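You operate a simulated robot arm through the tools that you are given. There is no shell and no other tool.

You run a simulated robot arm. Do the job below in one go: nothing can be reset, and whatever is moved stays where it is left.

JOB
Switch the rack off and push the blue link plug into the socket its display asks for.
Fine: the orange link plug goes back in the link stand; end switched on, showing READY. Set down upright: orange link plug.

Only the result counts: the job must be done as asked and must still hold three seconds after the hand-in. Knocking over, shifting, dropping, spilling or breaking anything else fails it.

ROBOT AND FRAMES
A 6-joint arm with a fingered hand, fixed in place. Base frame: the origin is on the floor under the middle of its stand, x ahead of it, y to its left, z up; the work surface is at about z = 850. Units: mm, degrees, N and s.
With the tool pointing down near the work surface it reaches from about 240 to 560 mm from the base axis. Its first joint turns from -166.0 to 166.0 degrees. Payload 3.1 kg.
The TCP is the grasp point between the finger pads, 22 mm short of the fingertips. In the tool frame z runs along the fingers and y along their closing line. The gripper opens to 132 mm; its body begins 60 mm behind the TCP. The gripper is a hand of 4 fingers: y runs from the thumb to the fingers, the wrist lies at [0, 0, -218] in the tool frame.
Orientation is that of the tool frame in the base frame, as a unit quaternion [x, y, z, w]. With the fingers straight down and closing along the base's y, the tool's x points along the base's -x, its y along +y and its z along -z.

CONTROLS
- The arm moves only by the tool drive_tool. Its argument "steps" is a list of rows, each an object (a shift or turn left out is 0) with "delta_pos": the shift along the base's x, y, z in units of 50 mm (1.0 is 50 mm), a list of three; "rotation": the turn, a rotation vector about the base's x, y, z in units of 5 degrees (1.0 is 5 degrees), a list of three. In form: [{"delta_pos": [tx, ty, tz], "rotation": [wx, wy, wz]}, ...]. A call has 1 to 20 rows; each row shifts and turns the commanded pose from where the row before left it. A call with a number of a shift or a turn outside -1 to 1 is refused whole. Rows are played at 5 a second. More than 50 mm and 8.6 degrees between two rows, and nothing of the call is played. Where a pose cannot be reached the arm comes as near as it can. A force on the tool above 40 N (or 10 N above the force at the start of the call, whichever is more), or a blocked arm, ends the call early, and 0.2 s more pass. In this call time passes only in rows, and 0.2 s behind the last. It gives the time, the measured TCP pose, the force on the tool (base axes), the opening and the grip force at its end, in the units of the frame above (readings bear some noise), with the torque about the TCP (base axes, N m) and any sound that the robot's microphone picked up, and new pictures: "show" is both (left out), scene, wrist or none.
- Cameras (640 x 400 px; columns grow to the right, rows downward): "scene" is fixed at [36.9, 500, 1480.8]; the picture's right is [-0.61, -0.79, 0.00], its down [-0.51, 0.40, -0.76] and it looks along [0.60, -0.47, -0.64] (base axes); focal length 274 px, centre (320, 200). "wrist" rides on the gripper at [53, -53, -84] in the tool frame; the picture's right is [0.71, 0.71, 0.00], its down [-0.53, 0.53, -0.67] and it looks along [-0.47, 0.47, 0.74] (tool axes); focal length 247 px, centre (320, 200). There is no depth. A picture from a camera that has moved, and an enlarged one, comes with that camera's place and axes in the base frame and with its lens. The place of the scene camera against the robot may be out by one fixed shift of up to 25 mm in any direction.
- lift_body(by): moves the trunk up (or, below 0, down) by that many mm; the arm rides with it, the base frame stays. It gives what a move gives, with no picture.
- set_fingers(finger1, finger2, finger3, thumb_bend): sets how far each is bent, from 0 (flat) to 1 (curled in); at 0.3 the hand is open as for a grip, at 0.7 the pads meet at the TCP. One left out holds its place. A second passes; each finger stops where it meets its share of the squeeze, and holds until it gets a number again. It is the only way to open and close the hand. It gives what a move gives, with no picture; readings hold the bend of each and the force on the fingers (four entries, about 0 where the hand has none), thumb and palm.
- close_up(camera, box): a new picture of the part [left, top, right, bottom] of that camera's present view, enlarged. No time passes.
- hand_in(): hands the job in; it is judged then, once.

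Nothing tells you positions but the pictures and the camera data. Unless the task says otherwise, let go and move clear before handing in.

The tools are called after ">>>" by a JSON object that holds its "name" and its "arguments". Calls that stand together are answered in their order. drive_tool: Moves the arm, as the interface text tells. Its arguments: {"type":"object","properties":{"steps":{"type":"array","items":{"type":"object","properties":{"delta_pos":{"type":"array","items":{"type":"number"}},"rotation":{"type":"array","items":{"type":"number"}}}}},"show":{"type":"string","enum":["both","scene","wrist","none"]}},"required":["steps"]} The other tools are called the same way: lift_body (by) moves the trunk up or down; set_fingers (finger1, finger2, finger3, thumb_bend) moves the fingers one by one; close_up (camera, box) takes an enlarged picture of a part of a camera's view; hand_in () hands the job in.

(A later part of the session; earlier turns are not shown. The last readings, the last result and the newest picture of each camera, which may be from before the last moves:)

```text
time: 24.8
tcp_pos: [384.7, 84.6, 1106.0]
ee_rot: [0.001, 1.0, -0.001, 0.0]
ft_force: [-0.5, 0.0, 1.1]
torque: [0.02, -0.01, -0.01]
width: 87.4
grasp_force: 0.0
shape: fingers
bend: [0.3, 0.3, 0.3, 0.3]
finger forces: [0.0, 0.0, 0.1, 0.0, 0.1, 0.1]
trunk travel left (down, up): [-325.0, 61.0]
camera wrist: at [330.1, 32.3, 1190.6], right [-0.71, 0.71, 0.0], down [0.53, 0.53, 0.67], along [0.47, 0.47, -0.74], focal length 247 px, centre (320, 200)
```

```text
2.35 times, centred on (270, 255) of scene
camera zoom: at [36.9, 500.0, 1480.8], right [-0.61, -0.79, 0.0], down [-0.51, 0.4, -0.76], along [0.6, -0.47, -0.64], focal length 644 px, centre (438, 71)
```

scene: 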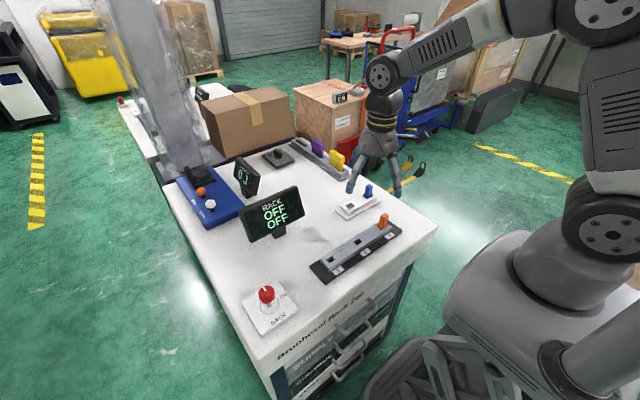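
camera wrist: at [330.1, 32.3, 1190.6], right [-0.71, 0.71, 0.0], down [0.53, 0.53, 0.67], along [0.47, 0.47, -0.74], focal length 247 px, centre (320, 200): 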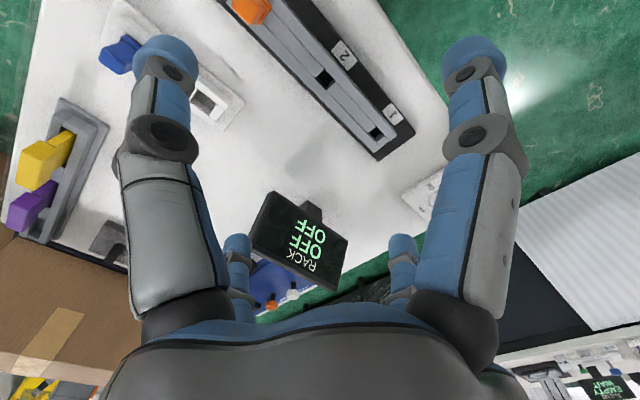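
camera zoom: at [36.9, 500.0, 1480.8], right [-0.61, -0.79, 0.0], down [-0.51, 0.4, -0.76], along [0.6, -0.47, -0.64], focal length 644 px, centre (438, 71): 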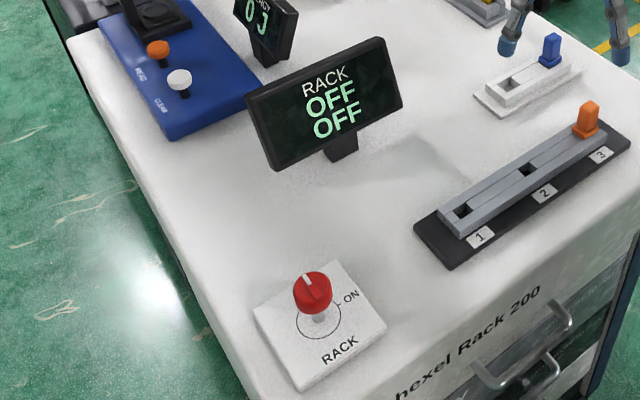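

The display reads OFF. Next I'll measure the rack, stand and plugs from this view.

>>> {"name": "close_up", "arguments": {"camera": "wrist", "box": [210, 0, 440, 170]}}

>>> {"name": "close_up", "arguments": {"camera": "wrist", "box": [80, 0, 260, 130]}}

>>> {"name": "close_up", "arguments": {"camera": "scene", "box": [330, 170, 410, 240]}}

```text
2.35 times, centred on (325, 85) of wrist
camera zoom: at [330.1, 32.3, 1190.6], right [-0.71, 0.71, 0.0], down [0.53, 0.53, 0.67], along [0.47, 0.47, -0.74], focal length 581 px, centre (308, 471)
```

zoom: 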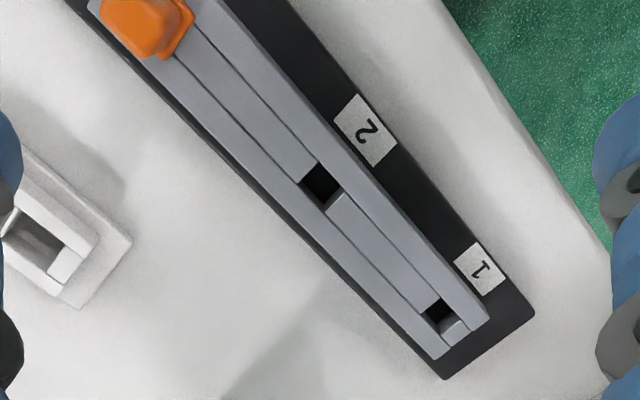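

```text
3.08 times, centred on (170, 65) of wrist
camera zoom: at [330.1, 32.3, 1190.6], right [-0.71, 0.71, 0.0], down [0.53, 0.53, 0.67], along [0.47, 0.47, -0.74], focal length 760 px, centre (782, 615)
```

zoom: 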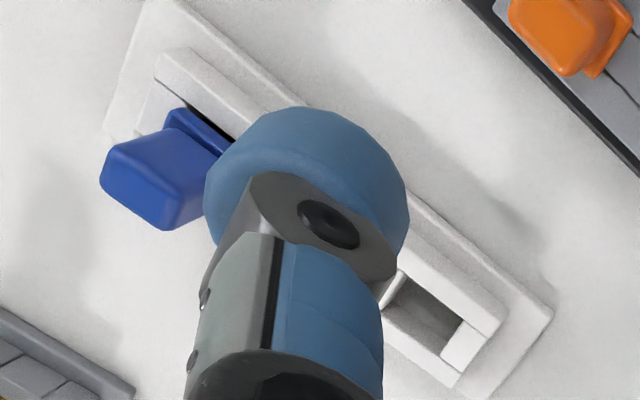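

```text
5.71 times, centred on (370, 205) of scene
camera zoom: at [36.9, 500.0, 1480.8], right [-0.61, -0.79, 0.0], down [-0.51, 0.4, -0.76], along [0.6, -0.47, -0.64], focal length 1565 px, centre (34, 171)
```

zoom: 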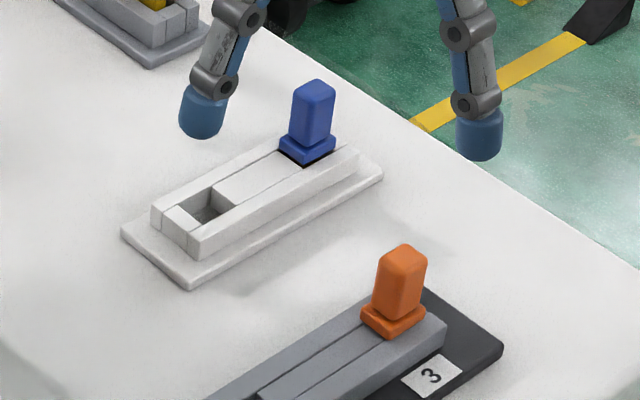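

The rack is off, its top is at z≈879, and socket 1 is near (386.9, 198.8) with 100 mm spacing. Next I'll hover over the orange plug and measure it and its alignment.

>>> {"name": "drive_tool", "arguments": {"steps": [{"delta_pos": [0.015, -0.435, -0.48]}, {"delta_pos": [0.015, -0.435, -0.48]}, {"delta_pos": [0.015, -0.435, -0.48]}, {"delta_pos": [0.015, -0.435, -0.48]}, {"delta_pos": [0, 0, 0]}, {"delta_pos": [0, 0, 0]}], "show": "both"}}

>>> {"name": "close_up", "arguments": {"camera": "wrist", "box": [200, 0, 440, 230]}}

>>> {"name": "close_up", "arguments": {"camera": "wrist", "box": [250, 60, 390, 200]}}

```text
time: 26.2
tcp_pos: [388.0, -1.8, 1009.8]
ee_rot: [0.0, 1.0, 0.0, 0.0]
ft_force: [-0.4, -0.3, -0.1]
torque: [-0.04, 0.01, 0.03]
width: 87.6
grasp_force: 0.1
shape: fingers
bend: [0.3, 0.3, 0.3, 0.3]
finger forces: [0.1, 0.0, 0.1, 0.0, 0.0, 0.0]
trunk travel left (down, up): [-325.0, 61.0]
camera wrist: at [334.0, -55.1, 1094.1], right [-0.71, 0.71, 0.0], down [0.53, 0.53, 0.67], along [0.47, 0.47, -0.74], focal length 247 px, centre (320, 200)
```

scene: 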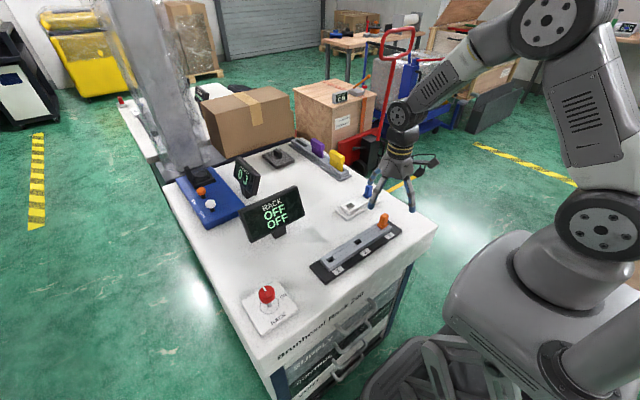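
wrist: 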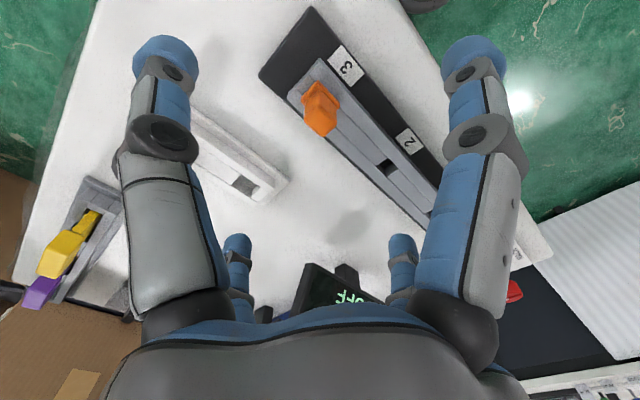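

```text
1.74 times, centred on (320, 115) of wrist
camera zoom: at [334.0, -55.1, 1094.1], right [-0.71, 0.71, 0.0], down [0.53, 0.53, 0.67], along [0.47, 0.47, -0.74], focal length 430 px, centre (320, 348)
```

zoom: 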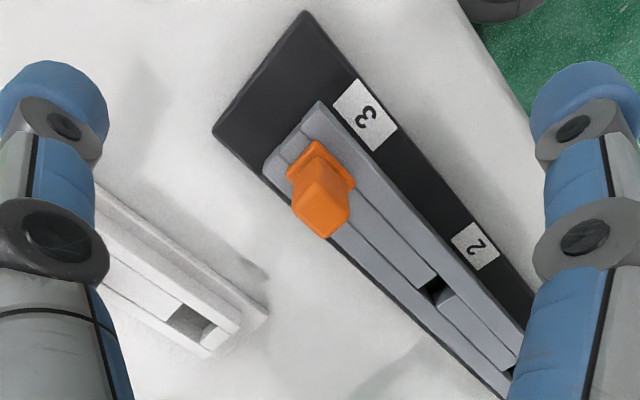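

```text
2.86 times, centred on (320, 130) of wrist
camera zoom: at [334.0, -55.1, 1094.1], right [-0.71, 0.71, 0.0], down [0.53, 0.53, 0.67], along [0.47, 0.47, -0.74], focal length 706 px, centre (320, 400)
```

zoom: 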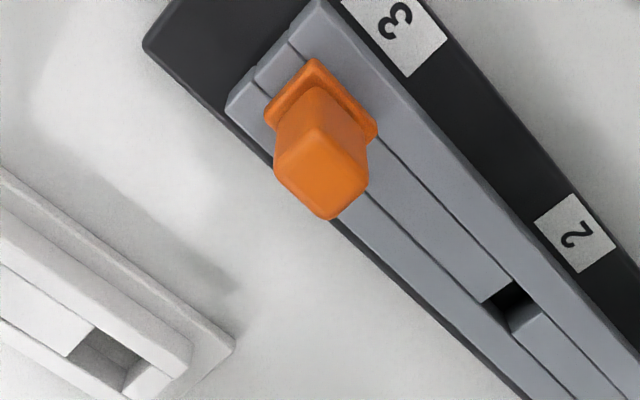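

The orange handle is about 14 (x) by 20 (y) mm and centred at (386.1, -2.5), with its top at z≈927 and its flange top at ≈890. The rack is well aligned with y. I'll descend with the hand open to TCP z≈923.

>>> {"name": "drive_tool", "arguments": {"steps": [{"delta_pos": [-0.018, -0.008, -0.4]}, {"delta_pos": [0, 0, -0.4]}, {"delta_pos": [0, 0, -0.4]}, {"delta_pos": [0, 0, -0.3]}, {"delta_pos": [0, 0, -0.24]}, {"delta_pos": [0, 0, 0]}, {"delta_pos": [0, 0, 0]}], "show": "both"}}

>>> {"name": "close_up", "arguments": {"camera": "wrist", "box": [220, 60, 420, 260]}}

>>> {"name": "close_up", "arguments": {"camera": "scene", "box": [340, 160, 440, 260]}}

```text
time: 27.8
tcp_pos: [386.5, -2.7, 923.3]
ee_rot: [0.001, 1.0, 0.0, -0.001]
ft_force: [0.8, -0.7, 0.4]
torque: [-0.04, 0.01, 0.01]
width: 87.4
grasp_force: 0.1
shape: fingers
bend: [0.3, 0.3, 0.3, 0.3]
finger forces: [0.1, 0.0, 0.0, 0.1, 0.0, 0.0]
trunk travel left (down, up): [-325.0, 61.0]
camera wrist: at [332.5, -55.4, 1007.1], right [-0.71, 0.71, 0.0], down [0.53, 0.53, 0.67], along [0.47, 0.47, -0.74], focal length 247 px, centre (320, 200)
```

scene: 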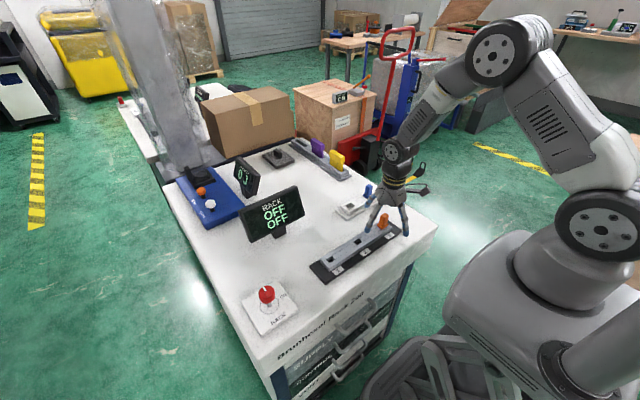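
wrist: 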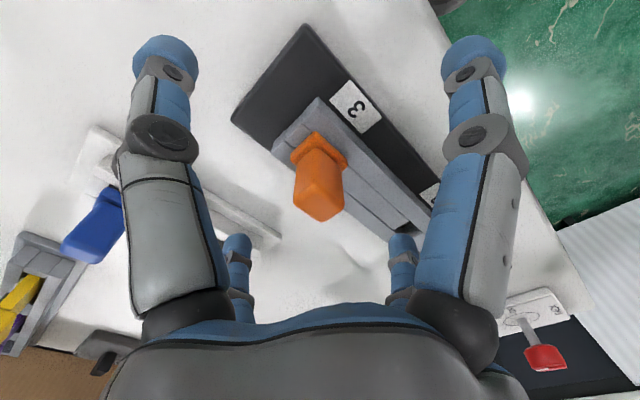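

```text
2.00 times, centred on (320, 160) of wrist
camera zoom: at [332.5, -55.4, 1007.1], right [-0.71, 0.71, 0.0], down [0.53, 0.53, 0.67], along [0.47, 0.47, -0.74], focal length 494 px, centre (320, 280)
```

zoom: 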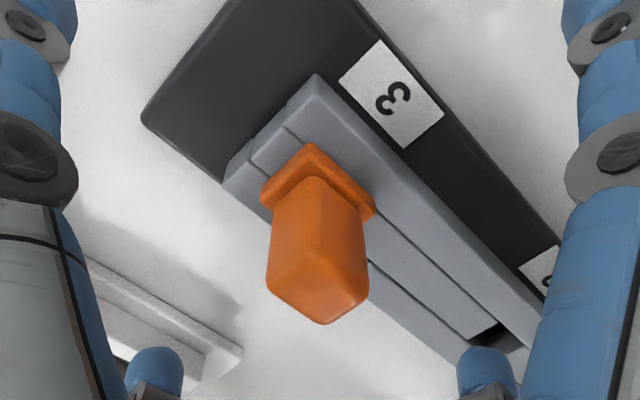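

```text
4.00 times, centred on (390, 210) of scene
camera zoom: at [36.9, 500.0, 1480.8], right [-0.61, -0.79, 0.0], down [-0.51, 0.4, -0.76], along [0.6, -0.47, -0.64], focal length 1096 px, centre (40, 160)
```

zoom: 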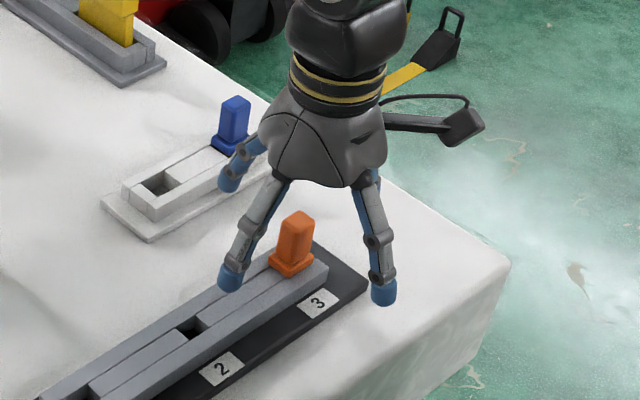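

The hand is centred over the orange handle and there is room to go 3 mm lower for a deeper grip. Then I'll close all four fingers gently.

>>> {"name": "drive_tool", "arguments": {"steps": [{"delta_pos": [0.012, 0, -0.06]}, {"delta_pos": [0, 0, 0]}], "show": "none"}}

>>> {"name": "set_fingers", "arguments": {"finger1": 0.6, "finger2": 0.6, "finger3": 0.6, "thumb_bend": 0.6}}

>>> {"name": "drive_tool", "arguments": {"steps": [{"delta_pos": [0, 0, 0]}], "show": "wrist"}}

>>> {"name": "close_up", "arguments": {"camera": "wrist", "box": [220, 60, 420, 260]}}

>>> {"name": "close_up", "arguments": {"camera": "scene", "box": [340, 180, 420, 250]}}

```text
time: 28.4
tcp_pos: [388.0, -3.2, 919.8]
ee_rot: [0.0, 1.0, 0.0, 0.0]
ft_force: [1.2, 0.7, 0.1]
torque: [0.01, -0.01, -0.02]
width: 87.6
grasp_force: 0.1
shape: fingers
bend: [0.3, 0.3, 0.3, 0.3]
finger forces: [0.0, 0.1, 0.0, 0.0, 0.0, 0.0]
trunk travel left (down, up): [-325.0, 61.0]
```

```text
time: 29.4
tcp_pos: [386.3, -2.1, 920.9]
ee_rot: [0.0, 1.0, 0.0, 0.0]
ft_force: [0.5, -0.3, -0.3]
torque: [-0.03, -0.02, -0.04]
width: 17.2
grasp_force: 0.0
shape: fingers
bend: [0.6, 0.6, 0.6, 0.6]
finger forces: [0.0, 0.0, 0.1, 0.0, 0.0, 0.0]
trunk travel left (down, up): [-325.0, 61.0]
```

```text
time: 29.8
tcp_pos: [386.6, -2.2, 920.0]
ee_rot: [-0.001, 1.0, 0.0, 0.0]
ft_force: [-0.2, 0.5, -1.0]
torque: [0.0, -0.01, 0.01]
width: 17.4
grasp_force: 0.0
shape: fingers
bend: [0.6, 0.6, 0.6, 0.6]
finger forces: [0.1, 0.0, 0.0, 0.0, 0.0, 0.0]
trunk travel left (down, up): [-325.0, 61.0]
camera wrist: at [333.1, -55.2, 1004.3], right [-0.71, 0.71, 0.0], down [0.53, 0.53, 0.67], along [0.47, 0.47, -0.74], focal length 247 px, centre (320, 200)
```

wrist: 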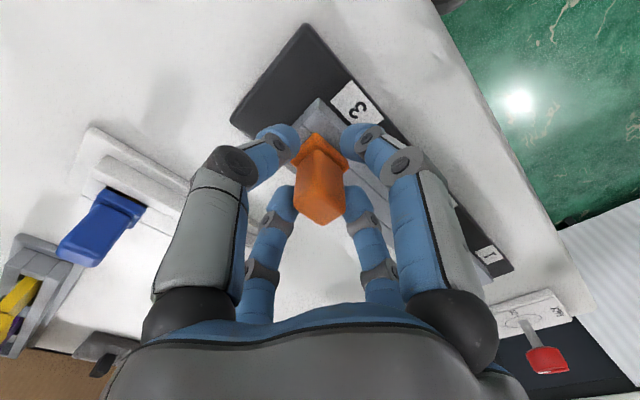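

```text
2.00 times, centred on (320, 160) of wrist
camera zoom: at [333.1, -55.2, 1004.3], right [-0.71, 0.71, 0.0], down [0.53, 0.53, 0.67], along [0.47, 0.47, -0.74], focal length 494 px, centre (320, 280)
```

zoom: 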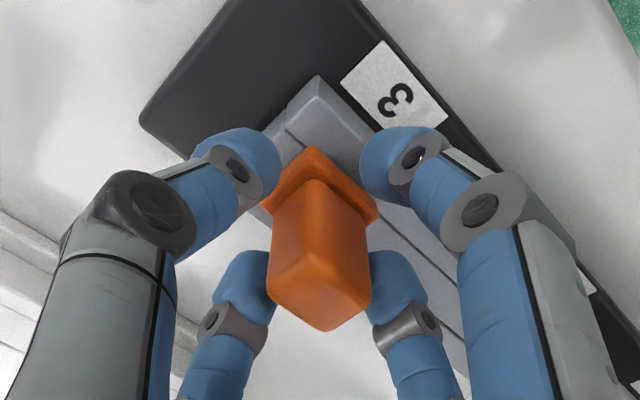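

```text
5.71 times, centred on (380, 215) of scene
camera zoom: at [36.9, 500.0, 1480.8], right [-0.61, -0.79, 0.0], down [-0.51, 0.4, -0.76], along [0.6, -0.47, -0.64], focal length 1565 px, centre (-23, 114)
```

zoom: 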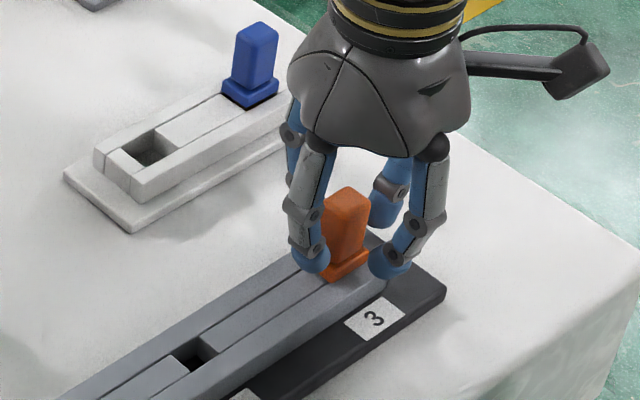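

The tips flank the handle but sit close to flange level. I'll rise 4 mm first, then close onto the handle.

>>> {"name": "drive_tool", "arguments": {"steps": [{"delta_pos": [0, 0, 0.08]}, {"delta_pos": [0, 0, 0]}], "show": "none"}}

>>> {"name": "set_fingers", "arguments": {"finger1": 0.66, "finger2": 0.66, "finger3": 0.66, "thumb_bend": 0.66}}

>>> {"name": "close_up", "arguments": {"camera": "wrist", "box": [220, 60, 420, 260]}}

>>> {"name": "close_up", "arguments": {"camera": "scene", "box": [340, 180, 420, 250]}}

```text
time: 30.4
tcp_pos: [387.2, -3.1, 923.3]
ee_rot: [0.0, 1.0, 0.0, 0.0]
ft_force: [-0.2, 0.4, -0.5]
torque: [-0.02, 0.02, -0.03]
width: 17.1
grasp_force: 0.0
shape: fingers
bend: [0.6, 0.6, 0.6, 0.6]
finger forces: [0.0, 0.0, 0.0, 0.0, 0.1, 0.1]
trunk travel left (down, up): [-325.0, 61.0]
```

```text
time: 31.4
tcp_pos: [387.6, -2.5, 924.2]
ee_rot: [0.0, 1.0, 0.0, 0.0]
ft_force: [-0.2, 0.1, 0.4]
torque: [0.0, 0.01, -0.03]
width: 5.9
grasp_force: 2.8
shape: fingers
bend: [0.65, 0.63, 0.64, 0.65]
finger forces: [0.2, 1.9, 1.4, 0.1, 1.8, 0.1]
trunk travel left (down, up): [-325.0, 61.0]
```

```text
2.00 times, centred on (320, 160) of wrist
camera zoom: at [333.3, -55.2, 1008.3], right [-0.71, 0.71, 0.0], down [0.53, 0.53, 0.67], along [0.47, 0.47, -0.74], focal length 494 px, centre (320, 280)
```

zoom: 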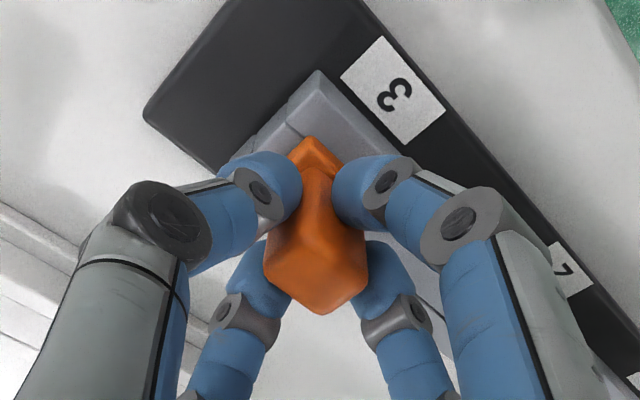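

```text
5.71 times, centred on (380, 215) of scene
camera zoom: at [36.9, 500.0, 1480.8], right [-0.61, -0.79, 0.0], down [-0.51, 0.4, -0.76], along [0.6, -0.47, -0.64], focal length 1565 px, centre (-23, 114)
```

zoom: 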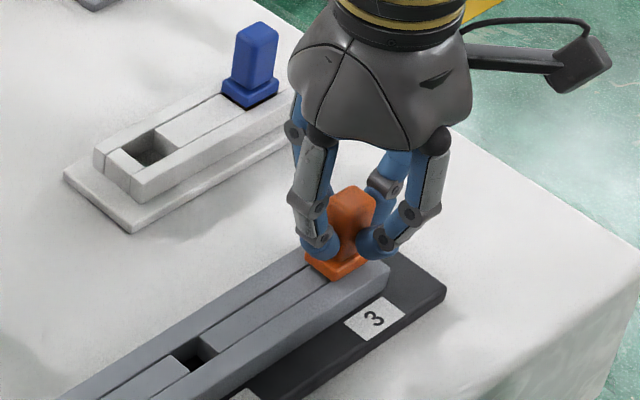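

The fingers now hold the handle just above the flange. I'll tighten, then lift gently straight up and watch the force.

>>> {"name": "set_fingers", "arguments": {"finger1": 0.72, "finger2": 0.72, "finger3": 0.72, "thumb_bend": 0.72}}

>>> {"name": "drive_tool", "arguments": {"steps": [{"delta_pos": [0, 0, 0.04]}, {"delta_pos": [0, 0, 0.06]}, {"delta_pos": [0, 0, 0.1]}], "show": "wrist"}}

>>> {"name": "close_up", "arguments": {"camera": "scene", "box": [340, 180, 420, 250]}}

```text
time: 32.4
tcp_pos: [388.2, -1.1, 923.4]
ee_rot: [0.0, 1.0, 0.0, 0.0]
ft_force: [-0.7, 0.7, 0.2]
torque: [0.0, 0.02, 0.0]
width: 3.2
grasp_force: 12.6
shape: fingers
bend: [0.66, 0.64, 0.65, 0.66]
finger forces: [4.6, 6.7, 5.7, 0.1, 7.8, 0.1]
trunk travel left (down, up): [-325.0, 61.0]
```

```text
time: 33.2
tcp_pos: [387.6, -1.9, 934.9]
ee_rot: [0.0, 1.0, -0.001, 0.0]
ft_force: [0.5, 0.4, -0.1]
torque: [0.02, 0.0, 0.02]
width: 3.4
grasp_force: 12.3
shape: fingers
bend: [0.66, 0.64, 0.65, 0.66]
finger forces: [4.6, 6.6, 5.7, 0.0, 7.9, 0.0]
trunk travel left (down, up): [-325.0, 61.0]
camera wrist: at [333.2, -55.2, 1018.3], right [-0.71, 0.71, 0.0], down [0.53, 0.53, 0.67], along [0.47, 0.47, -0.74], focal length 247 px, centre (320, 200)
```

wrist: 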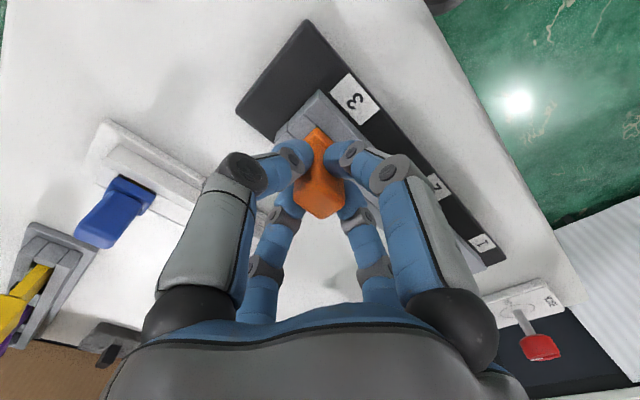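

```text
5.71 times, centred on (380, 215) of scene
camera zoom: at [36.9, 500.0, 1480.8], right [-0.61, -0.79, 0.0], down [-0.51, 0.4, -0.76], along [0.6, -0.47, -0.64], focal length 1565 px, centre (-23, 114)
```

zoom: 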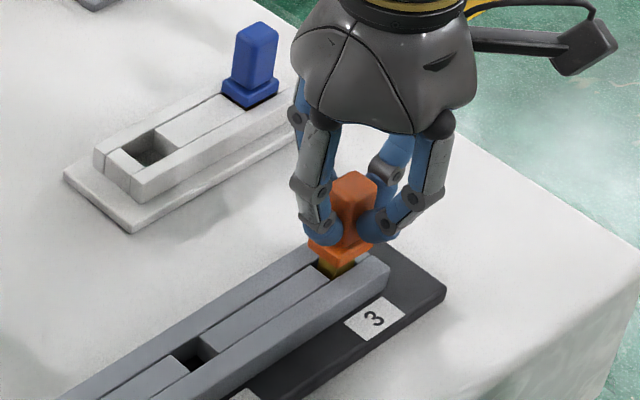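

The orange plug is coming out cleanly with almost no force. I'll keep lifting until the blade is clear.

>>> {"name": "drive_tool", "arguments": {"steps": [{"delta_pos": [0, 0, 0.2]}, {"delta_pos": [0, 0, 0.3]}, {"delta_pos": [0, 0, 0.4]}, {"delta_pos": [0, 0, 0.4]}, {"delta_pos": [0, 0, 0]}, {"delta_pos": [0, 0, 0]}], "show": "both"}}

>>> {"name": "close_up", "arguments": {"camera": "scene", "box": [340, 160, 420, 250]}}

>>> {"name": "close_up", "arguments": {"camera": "wrist", "box": [220, 60, 420, 260]}}

>>> {"name": "close_up", "arguments": {"camera": "wrist", "box": [90, 80, 330, 280]}}

```text
time: 34.6
tcp_pos: [387.3, -0.8, 999.3]
ee_rot: [0.001, 1.0, 0.001, 0.0]
ft_force: [0.1, -0.2, 0.0]
torque: [-0.04, 0.01, 0.02]
width: 3.0
grasp_force: 12.6
shape: fingers
bend: [0.66, 0.64, 0.65, 0.66]
finger forces: [4.4, 6.7, 5.7, 0.0, 7.8, 0.0]
trunk travel left (down, up): [-325.0, 61.0]
camera wrist: at [333.3, -54.6, 1083.9], right [-0.71, 0.71, 0.0], down [0.53, 0.53, 0.67], along [0.47, 0.47, -0.74], focal length 247 px, centre (320, 200)
```

scene: 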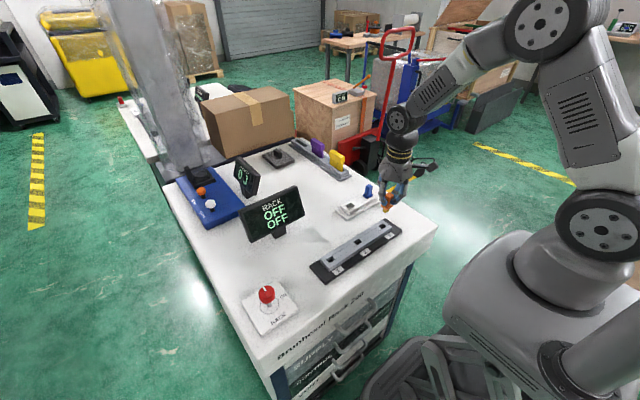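
wrist: 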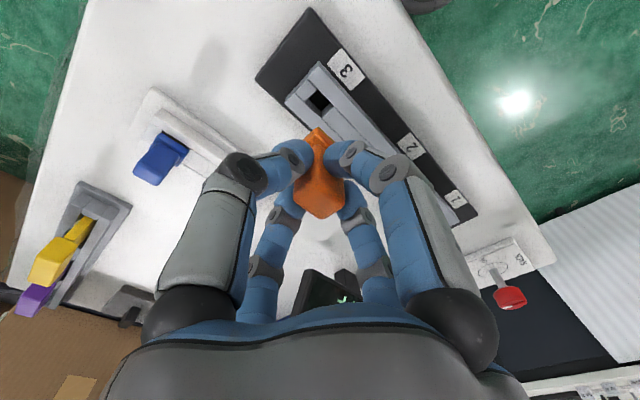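

```text
4.44 times, centred on (380, 205) of scene
camera zoom: at [36.9, 500.0, 1480.8], right [-0.61, -0.79, 0.0], down [-0.51, 0.4, -0.76], along [0.6, -0.47, -0.64], focal length 1217 px, centre (53, 178)
```

zoom: 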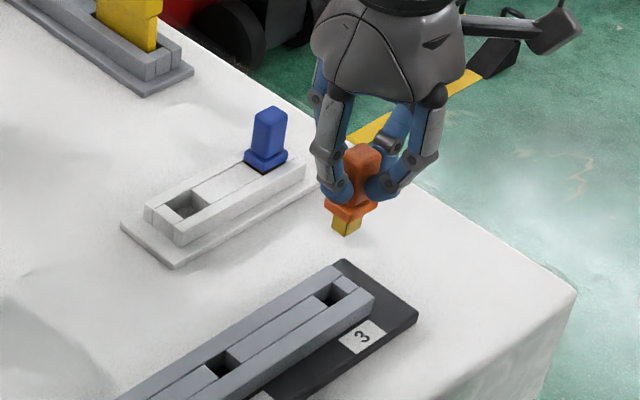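

```text
2.00 times, centred on (320, 160) of wrist
camera zoom: at [333.3, -54.6, 1083.9], right [-0.71, 0.71, 0.0], down [0.53, 0.53, 0.67], along [0.47, 0.47, -0.74], focal length 494 px, centre (320, 280)
```

zoom: 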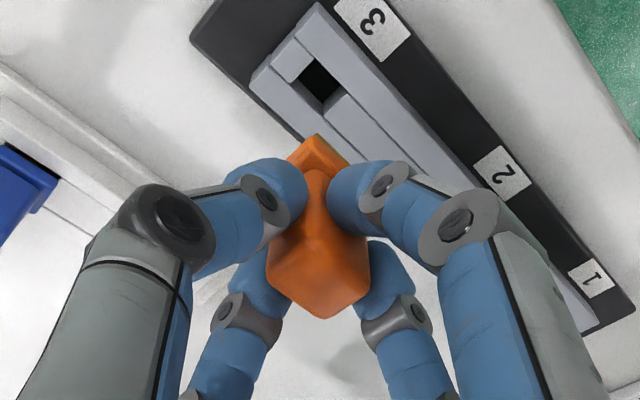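

```text
2.00 times, centred on (210, 180) of wrist
camera zoom: at [333.3, -54.6, 1083.9], right [-0.71, 0.71, 0.0], down [0.53, 0.53, 0.67], along [0.47, 0.47, -0.74], focal length 494 px, centre (540, 240)
```

zoom: 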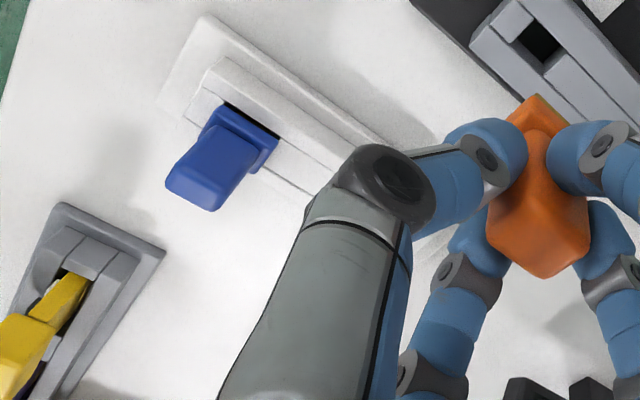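

The orange plug is free and upright in the hand, with its short blade showing. Next I'll carry it over the stand's empty hole and hover to measure that hole accurately.

>>> {"name": "drive_tool", "arguments": {"steps": [{"delta_pos": [0.4, 0, 0.1]}, {"delta_pos": [0.6, 0, 0]}, {"delta_pos": [0.6, 0.04, 0]}, {"delta_pos": [0.6, 0.04, 0]}, {"delta_pos": [0.45, 0, 0]}, {"delta_pos": [0, 0, 0]}, {"delta_pos": [0, 0, 0]}], "show": "both"}}

>>> {"name": "close_up", "arguments": {"camera": "wrist", "box": [220, 0, 420, 200]}}

>>> {"name": "close_up", "arguments": {"camera": "scene", "box": [310, 150, 400, 230]}}

```text
time: 36.2
tcp_pos: [519.3, 2.4, 1005.3]
ee_rot: [0.0, 1.0, 0.0, -0.001]
ft_force: [0.4, -1.1, -0.5]
torque: [-0.04, 0.0, -0.02]
width: 3.2
grasp_force: 12.1
shape: fingers
bend: [0.66, 0.64, 0.65, 0.66]
finger forces: [4.4, 6.8, 5.7, 0.0, 7.6, 0.0]
trunk travel left (down, up): [-325.0, 61.0]
camera wrist: at [465.9, -50.9, 1088.5], right [-0.71, 0.71, 0.0], down [0.53, 0.53, 0.67], along [0.47, 0.47, -0.74], focal length 247 px, centre (320, 200)
```

scene: 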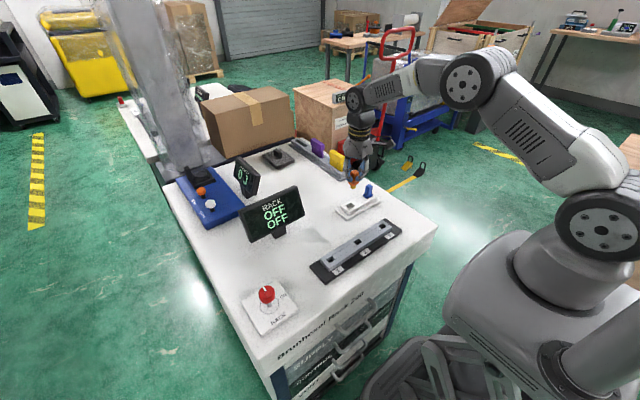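
wrist: 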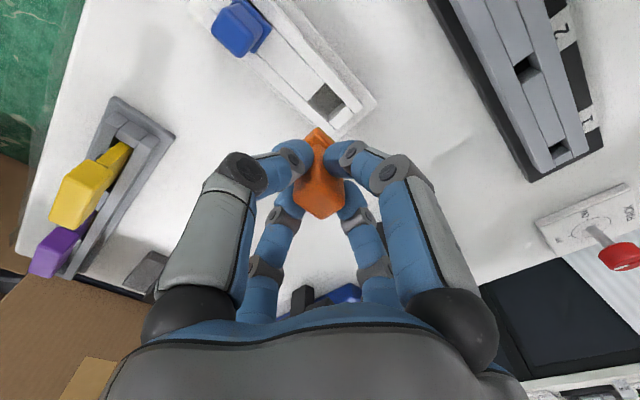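

```text
2.00 times, centred on (320, 100) of wrist
camera zoom: at [465.9, -50.9, 1088.5], right [-0.71, 0.71, 0.0], down [0.53, 0.53, 0.67], along [0.47, 0.47, -0.74], focal length 494 px, centre (320, 400)
```

zoom: 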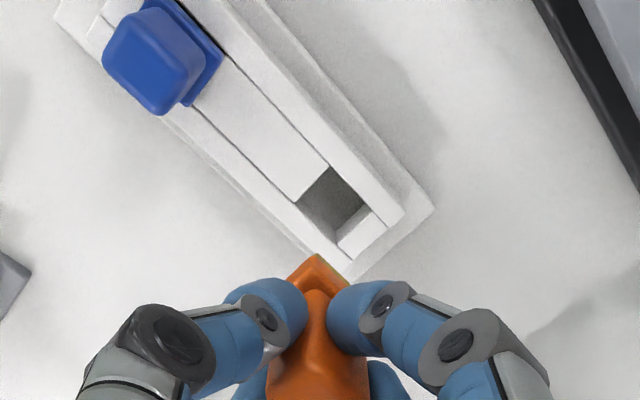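

```text
5.00 times, centred on (355, 190) of scene
camera zoom: at [36.9, 500.0, 1480.8], right [-0.61, -0.79, 0.0], down [-0.51, 0.4, -0.76], along [0.6, -0.47, -0.64], focal length 1370 px, centre (145, 250)
```

zoom: 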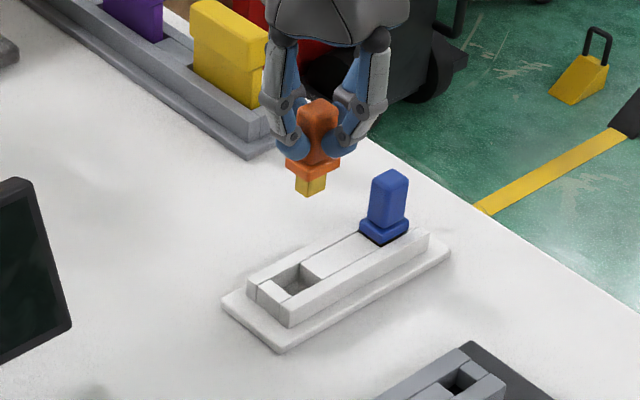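

The stand is square to y with its top at z≈872, and the empty hole is clearly visible. I'll zoom in on it and on the blue plug to see how a plug sits in a stand hole.

>>> {"name": "close_up", "arguments": {"camera": "wrist", "box": [290, 70, 370, 130]}}

>>> {"name": "close_up", "arguments": {"camera": "wrist", "box": [200, 0, 300, 70]}}

>>> {"name": "close_up", "arguments": {"camera": "scene", "box": [330, 175, 390, 225]}}

```text
6.67 times, centred on (330, 100) of wrist
camera zoom: at [465.9, -50.9, 1088.5], right [-0.71, 0.71, 0.0], down [0.53, 0.53, 0.67], along [0.47, 0.47, -0.74], focal length 1646 px, centre (253, 867)
```

zoom: 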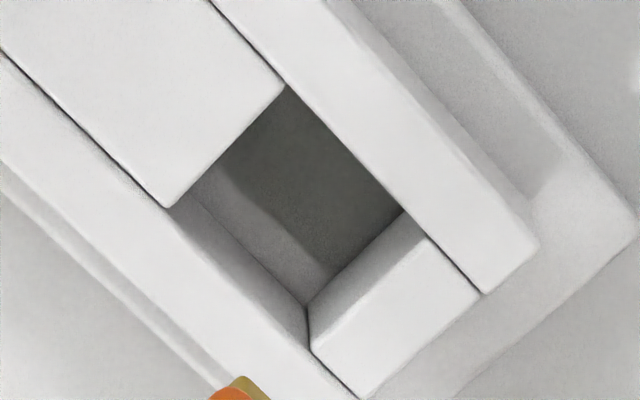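

```text
5.71 times, centred on (250, 35) of wrist
camera zoom: at [465.9, -50.9, 1088.5], right [-0.71, 0.71, 0.0], down [0.53, 0.53, 0.67], along [0.47, 0.47, -0.74], focal length 1411 px, centre (720, 1143)
```

zoom: 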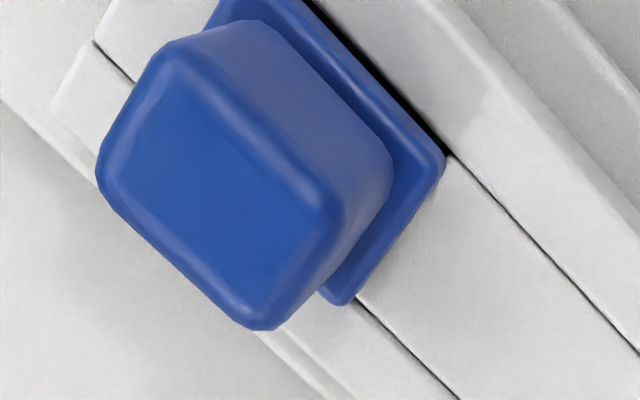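

```text
8.00 times, centred on (360, 200) of scene
camera zoom: at [36.9, 500.0, 1480.8], right [-0.61, -0.79, 0.0], down [-0.51, 0.4, -0.76], along [0.6, -0.47, -0.64], focal length 2191 px, centre (0, 200)
```

zoom: 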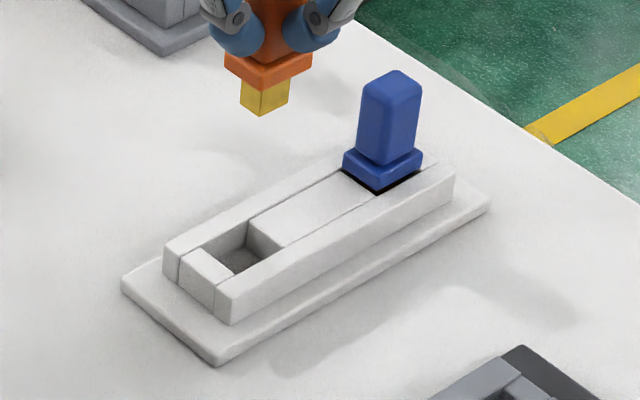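

The stand hole is a loose 21 × 27 mm pocket centred near (518.5, 10.2), so the plug just stands in it upright. I'll shift 8 mm in y and lower to just above it, then check.

>>> {"name": "drive_tool", "arguments": {"steps": [{"delta_pos": [-0.008, 0.16, 0]}, {"delta_pos": [0, 0, -0.4]}, {"delta_pos": [0, 0, -0.5]}, {"delta_pos": [0, 0, -0.4]}, {"delta_pos": [0, 0, 0]}, {"delta_pos": [0, 0, 0]}], "show": "both"}}

>>> {"name": "close_up", "arguments": {"camera": "wrist", "box": [220, 30, 420, 230]}}

>>> {"name": "close_up", "arguments": {"camera": "scene", "box": [320, 165, 390, 225]}}

```text
time: 37.6
tcp_pos: [519.6, 11.0, 939.3]
ee_rot: [0.0, 1.0, -0.001, 0.0]
ft_force: [0.3, 0.9, 0.4]
torque: [0.02, 0.01, 0.03]
width: 3.6
grasp_force: 12.3
shape: fingers
bend: [0.66, 0.64, 0.65, 0.66]
finger forces: [4.4, 6.8, 5.8, 0.0, 7.5, 0.0]
trunk travel left (down, up): [-325.0, 61.0]
camera wrist: at [465.8, -43.1, 1023.6], right [-0.71, 0.71, 0.0], down [0.53, 0.53, 0.67], along [0.47, 0.47, -0.74], focal length 247 px, centre (320, 200)
```

scene: 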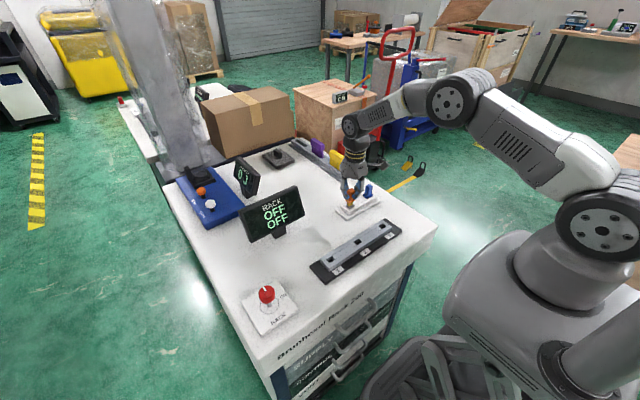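
wrist: 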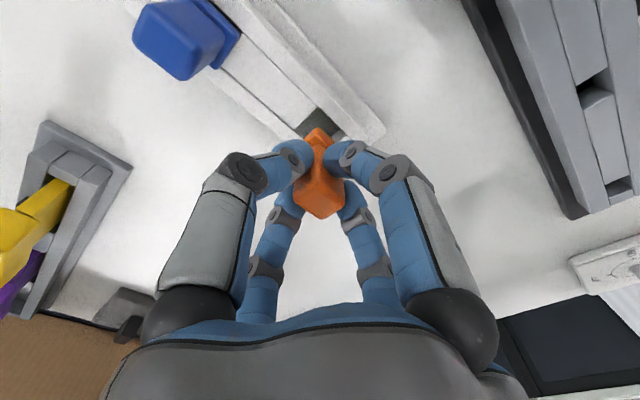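

```text
2.00 times, centred on (320, 130) of wrist
camera zoom: at [465.8, -43.1, 1023.6], right [-0.71, 0.71, 0.0], down [0.53, 0.53, 0.67], along [0.47, 0.47, -0.74], focal length 494 px, centre (320, 340)
```

zoom: 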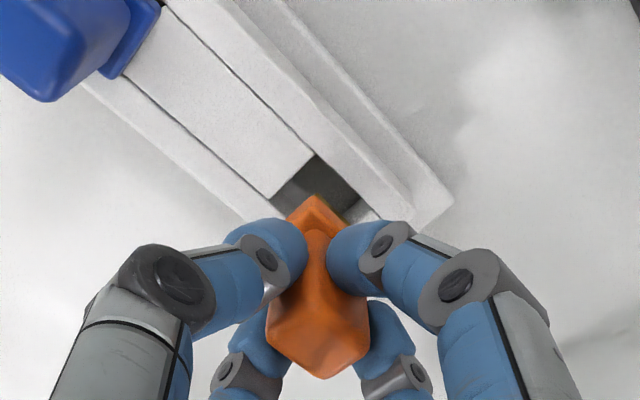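

```text
6.67 times, centred on (355, 195) of scene
camera zoom: at [36.9, 500.0, 1480.8], right [-0.61, -0.79, 0.0], down [-0.51, 0.4, -0.76], along [0.6, -0.47, -0.64], focal length 1826 px, centre (87, 233)
```

zoom: 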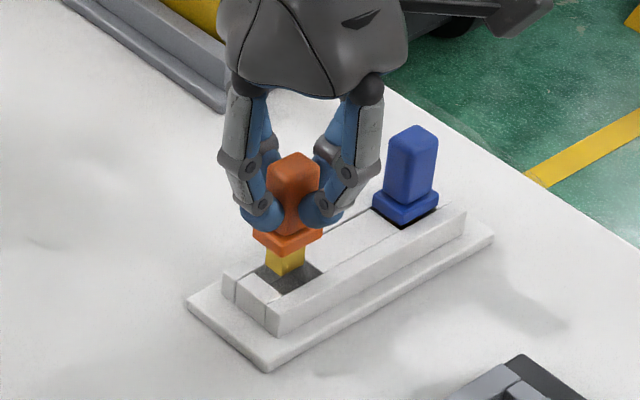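

The blade is right over the pocket (TCP at about 518.8, 9.9). I'll lower it in small steps and watch for contact.

>>> {"name": "drive_tool", "arguments": {"steps": [{"delta_pos": [0, 0, -0.08]}, {"delta_pos": [0, 0, -0.08]}, {"delta_pos": [0, 0, -0.08]}, {"delta_pos": [0, 0, -0.06]}, {"delta_pos": [0, 0, 0]}], "show": "none"}}

>>> {"name": "drive_tool", "arguments": {"steps": [{"delta_pos": [0, 0, -0.03]}, {"delta_pos": [0, 0, -0.03]}, {"delta_pos": [0, 0, 0]}], "show": "wrist"}}

>>> {"name": "close_up", "arguments": {"camera": "scene", "box": [320, 165, 390, 225]}}

```text
time: 38.8
tcp_pos: [519.0, 10.0, 924.4]
ee_rot: [-0.001, 1.0, 0.0, 0.0]
ft_force: [0.1, 0.0, -0.5]
torque: [-0.03, 0.0, 0.01]
width: 3.2
grasp_force: 12.4
shape: fingers
bend: [0.66, 0.64, 0.65, 0.66]
finger forces: [4.4, 6.9, 5.8, 0.1, 7.6, 0.1]
trunk travel left (down, up): [-325.0, 61.0]
```

```text
time: 39.6
tcp_pos: [520.1, 9.9, 920.5]
ee_rot: [0.0, 1.0, 0.0, -0.001]
ft_force: [0.6, -0.1, 0.1]
torque: [0.02, 0.01, 0.02]
width: 3.3
grasp_force: 12.7
shape: fingers
bend: [0.66, 0.64, 0.65, 0.66]
finger forces: [4.4, 6.8, 5.9, 0.0, 7.4, 0.0]
trunk travel left (down, up): [-325.0, 61.0]
camera wrist: at [465.2, -43.1, 1005.1], right [-0.71, 0.71, 0.0], down [0.53, 0.53, 0.67], along [0.47, 0.47, -0.74], focal length 247 px, centre (320, 200)
```

wrist: 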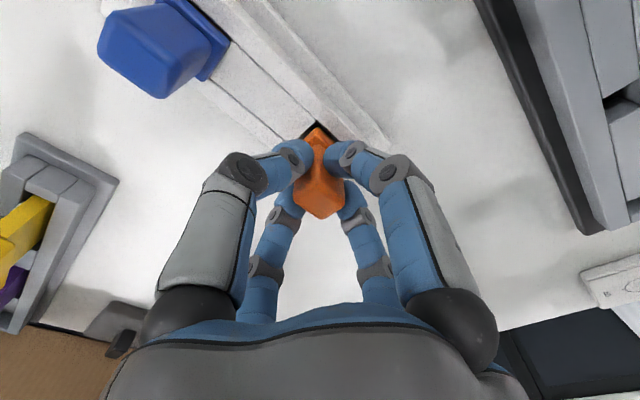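

```text
6.67 times, centred on (355, 195) of scene
camera zoom: at [36.9, 500.0, 1480.8], right [-0.61, -0.79, 0.0], down [-0.51, 0.4, -0.76], along [0.6, -0.47, -0.64], focal length 1826 px, centre (87, 233)
```

zoom: 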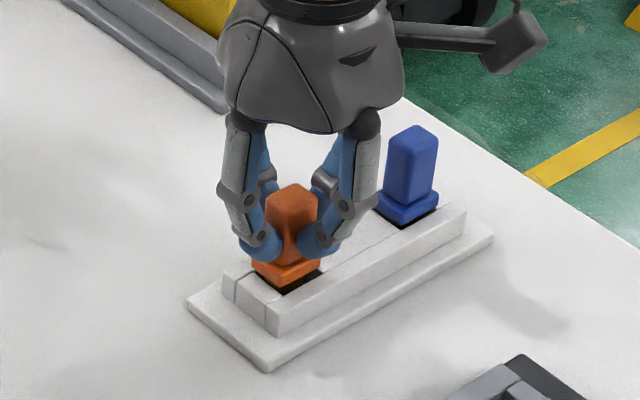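

It now looks almost the same as the seated blue plug. I'll go on in 1 mm steps until I feel contact.

>>> {"name": "drive_tool", "arguments": {"steps": [{"delta_pos": [0, 0, -0.02]}, {"delta_pos": [0, 0, -0.02]}, {"delta_pos": [0, 0, 0]}], "show": "none"}}

>>> {"name": "close_up", "arguments": {"camera": "scene", "box": [330, 175, 390, 225]}}

>>> {"name": "close_up", "arguments": {"camera": "wrist", "box": [220, 30, 420, 230]}}

```text
time: 40.4
tcp_pos: [518.4, 11.0, 919.4]
ee_rot: [0.0, 1.0, 0.001, 0.0]
ft_force: [-0.2, -0.9, 1.5]
torque: [-0.01, 0.0, 0.01]
width: 3.4
grasp_force: 12.6
shape: fingers
bend: [0.66, 0.64, 0.65, 0.66]
finger forces: [4.7, 6.9, 6.0, 0.0, 7.7, 0.0]
trunk travel left (down, up): [-325.0, 61.0]
```

```text
8.00 times, centred on (360, 200) of scene
camera zoom: at [36.9, 500.0, 1480.8], right [-0.61, -0.79, 0.0], down [-0.51, 0.4, -0.76], along [0.6, -0.47, -0.64], focal length 2191 px, centre (0, 200)
```

zoom: 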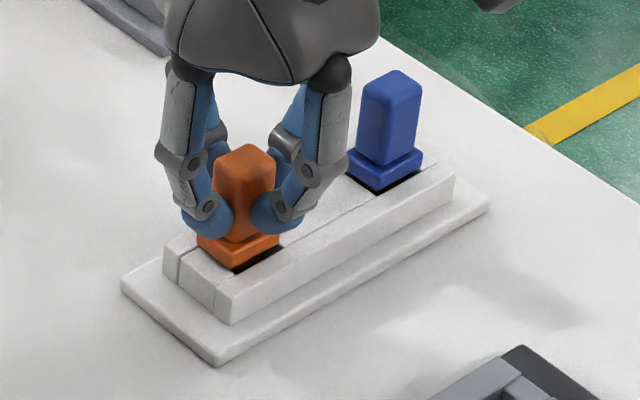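

```text
2.00 times, centred on (320, 130) of wrist
camera zoom: at [465.2, -42.7, 1003.2], right [-0.71, 0.71, 0.0], down [0.53, 0.53, 0.67], along [0.47, 0.47, -0.74], focal length 494 px, centre (320, 340)
```

zoom: 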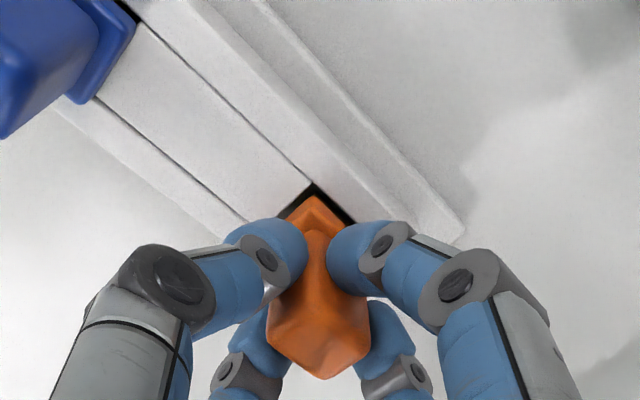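

The force on z is now about 1.5 N, so contact is starting. I'll lower 1 mm at a time to confirm it is seated.

>>> {"name": "drive_tool", "arguments": {"steps": [{"delta_pos": [0, 0, -0.02]}, {"delta_pos": [0, 0, 0]}], "show": "none"}}

>>> {"name": "drive_tool", "arguments": {"steps": [{"delta_pos": [0, 0, -0.02]}, {"delta_pos": [0, 0, 0]}], "show": "none"}}

>>> {"name": "close_up", "arguments": {"camera": "scene", "box": [330, 175, 390, 225]}}

```text
time: 41.0
tcp_pos: [519.5, 11.2, 917.7]
ee_rot: [0.0, 1.0, 0.0, 0.0]
ft_force: [0.5, 1.2, 4.7]
torque: [0.0, 0.0, -0.01]
width: 2.8
grasp_force: 13.2
shape: fingers
bend: [0.66, 0.64, 0.65, 0.66]
finger forces: [4.8, 7.3, 6.4, 0.0, 8.1, 0.0]
trunk travel left (down, up): [-325.0, 61.0]
```

```text
time: 41.6
tcp_pos: [518.6, 9.5, 917.2]
ee_rot: [-0.001, 1.0, 0.0, 0.001]
ft_force: [0.3, -0.3, 8.8]
torque: [-0.01, -0.05, -0.03]
width: 3.2
grasp_force: 14.7
shape: fingers
bend: [0.66, 0.64, 0.65, 0.67]
finger forces: [5.2, 7.6, 6.8, 0.0, 8.9, 0.0]
trunk travel left (down, up): [-325.0, 61.0]
```

```text
8.00 times, centred on (360, 200) of scene
camera zoom: at [36.9, 500.0, 1480.8], right [-0.61, -0.79, 0.0], down [-0.51, 0.4, -0.76], along [0.6, -0.47, -0.64], focal length 2191 px, centre (0, 200)
```

zoom: 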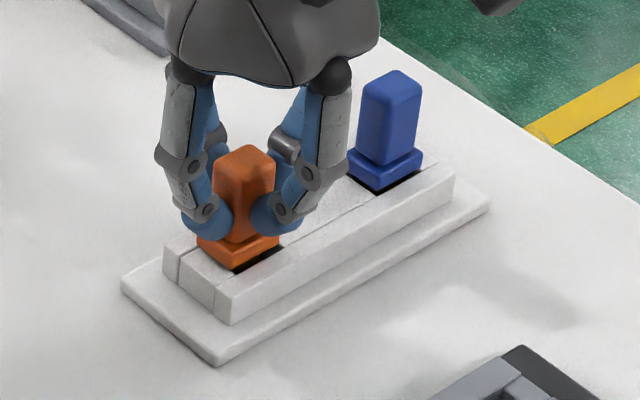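

The plug is seated, at 8.8 N of downward push. I'll unload 2 mm and then open only partly, so the thumb stays clear of the blue plug.

>>> {"name": "drive_tool", "arguments": {"steps": [{"delta_pos": [0, 0, 0.04]}, {"delta_pos": [0, 0, 0]}], "show": "none"}}

>>> {"name": "set_fingers", "arguments": {"finger1": 0.64, "finger2": 0.63, "finger3": 0.63, "thumb_bend": 0.64}}

>>> {"name": "set_fingers", "arguments": {"finger1": 0.58, "finger2": 0.58, "finger3": 0.58, "thumb_bend": 0.58}}

>>> {"name": "close_up", "arguments": {"camera": "scene", "box": [330, 175, 390, 225]}}

>>> {"name": "close_up", "arguments": {"camera": "wrist", "box": [220, 30, 420, 230]}}

```text
time: 42.2
tcp_pos: [519.3, 10.5, 918.8]
ee_rot: [0.0, 1.0, 0.0, -0.001]
ft_force: [0.3, -0.7, 1.8]
torque: [0.02, -0.01, -0.01]
width: 3.3
grasp_force: 13.7
shape: fingers
bend: [0.66, 0.64, 0.65, 0.67]
finger forces: [4.7, 7.1, 6.2, 0.0, 8.4, 0.0]
trunk travel left (down, up): [-325.0, 61.0]
```

```text
time: 43.2
tcp_pos: [520.3, 9.5, 919.0]
ee_rot: [0.0, 1.0, 0.0, 0.0]
ft_force: [0.0, 1.2, -0.1]
torque: [0.0, -0.01, -0.01]
width: 7.6
grasp_force: 0.5
shape: fingers
bend: [0.64, 0.63, 0.63, 0.64]
finger forces: [0.1, 0.4, 0.0, 0.0, 0.3, 0.0]
trunk travel left (down, up): [-325.0, 61.0]
```

```text
time: 44.2
tcp_pos: [519.0, 10.3, 918.1]
ee_rot: [-0.001, 1.0, 0.0, 0.0]
ft_force: [-0.4, -0.7, 0.2]
torque: [0.02, 0.0, -0.01]
width: 23.6
grasp_force: 0.1
shape: fingers
bend: [0.57, 0.57, 0.57, 0.57]
finger forces: [0.0, 0.0, 0.0, 0.1, 0.1, 0.1]
trunk travel left (down, up): [-325.0, 61.0]
```

```text
8.00 times, centred on (360, 200) of scene
camera zoom: at [36.9, 500.0, 1480.8], right [-0.61, -0.79, 0.0], down [-0.51, 0.4, -0.76], along [0.6, -0.47, -0.64], focal length 2191 px, centre (0, 200)
```

zoom: 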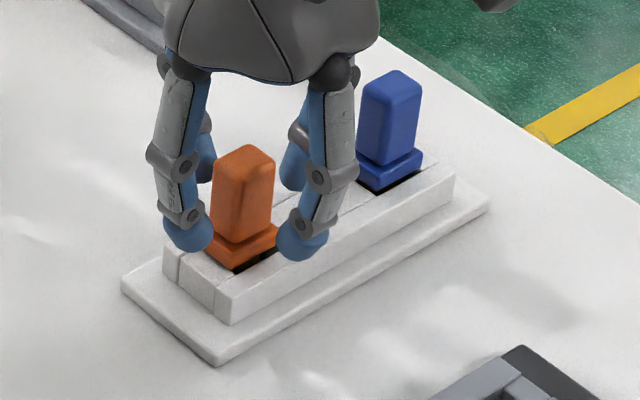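

```text
2.00 times, centred on (320, 130) of wrist
camera zoom: at [465.4, -42.6, 1003.4], right [-0.71, 0.71, 0.0], down [0.53, 0.53, 0.67], along [0.47, 0.47, -0.74], focal length 494 px, centre (320, 340)
```

zoom: 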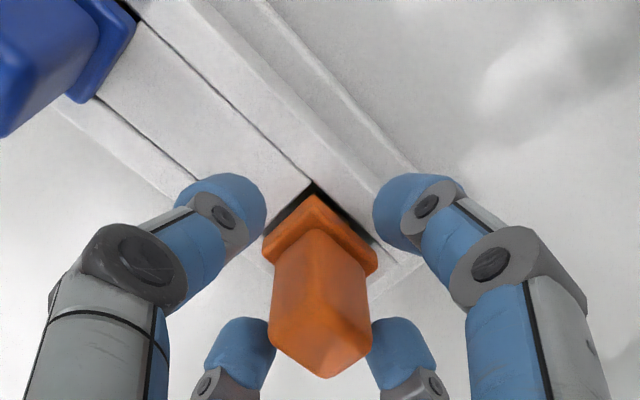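

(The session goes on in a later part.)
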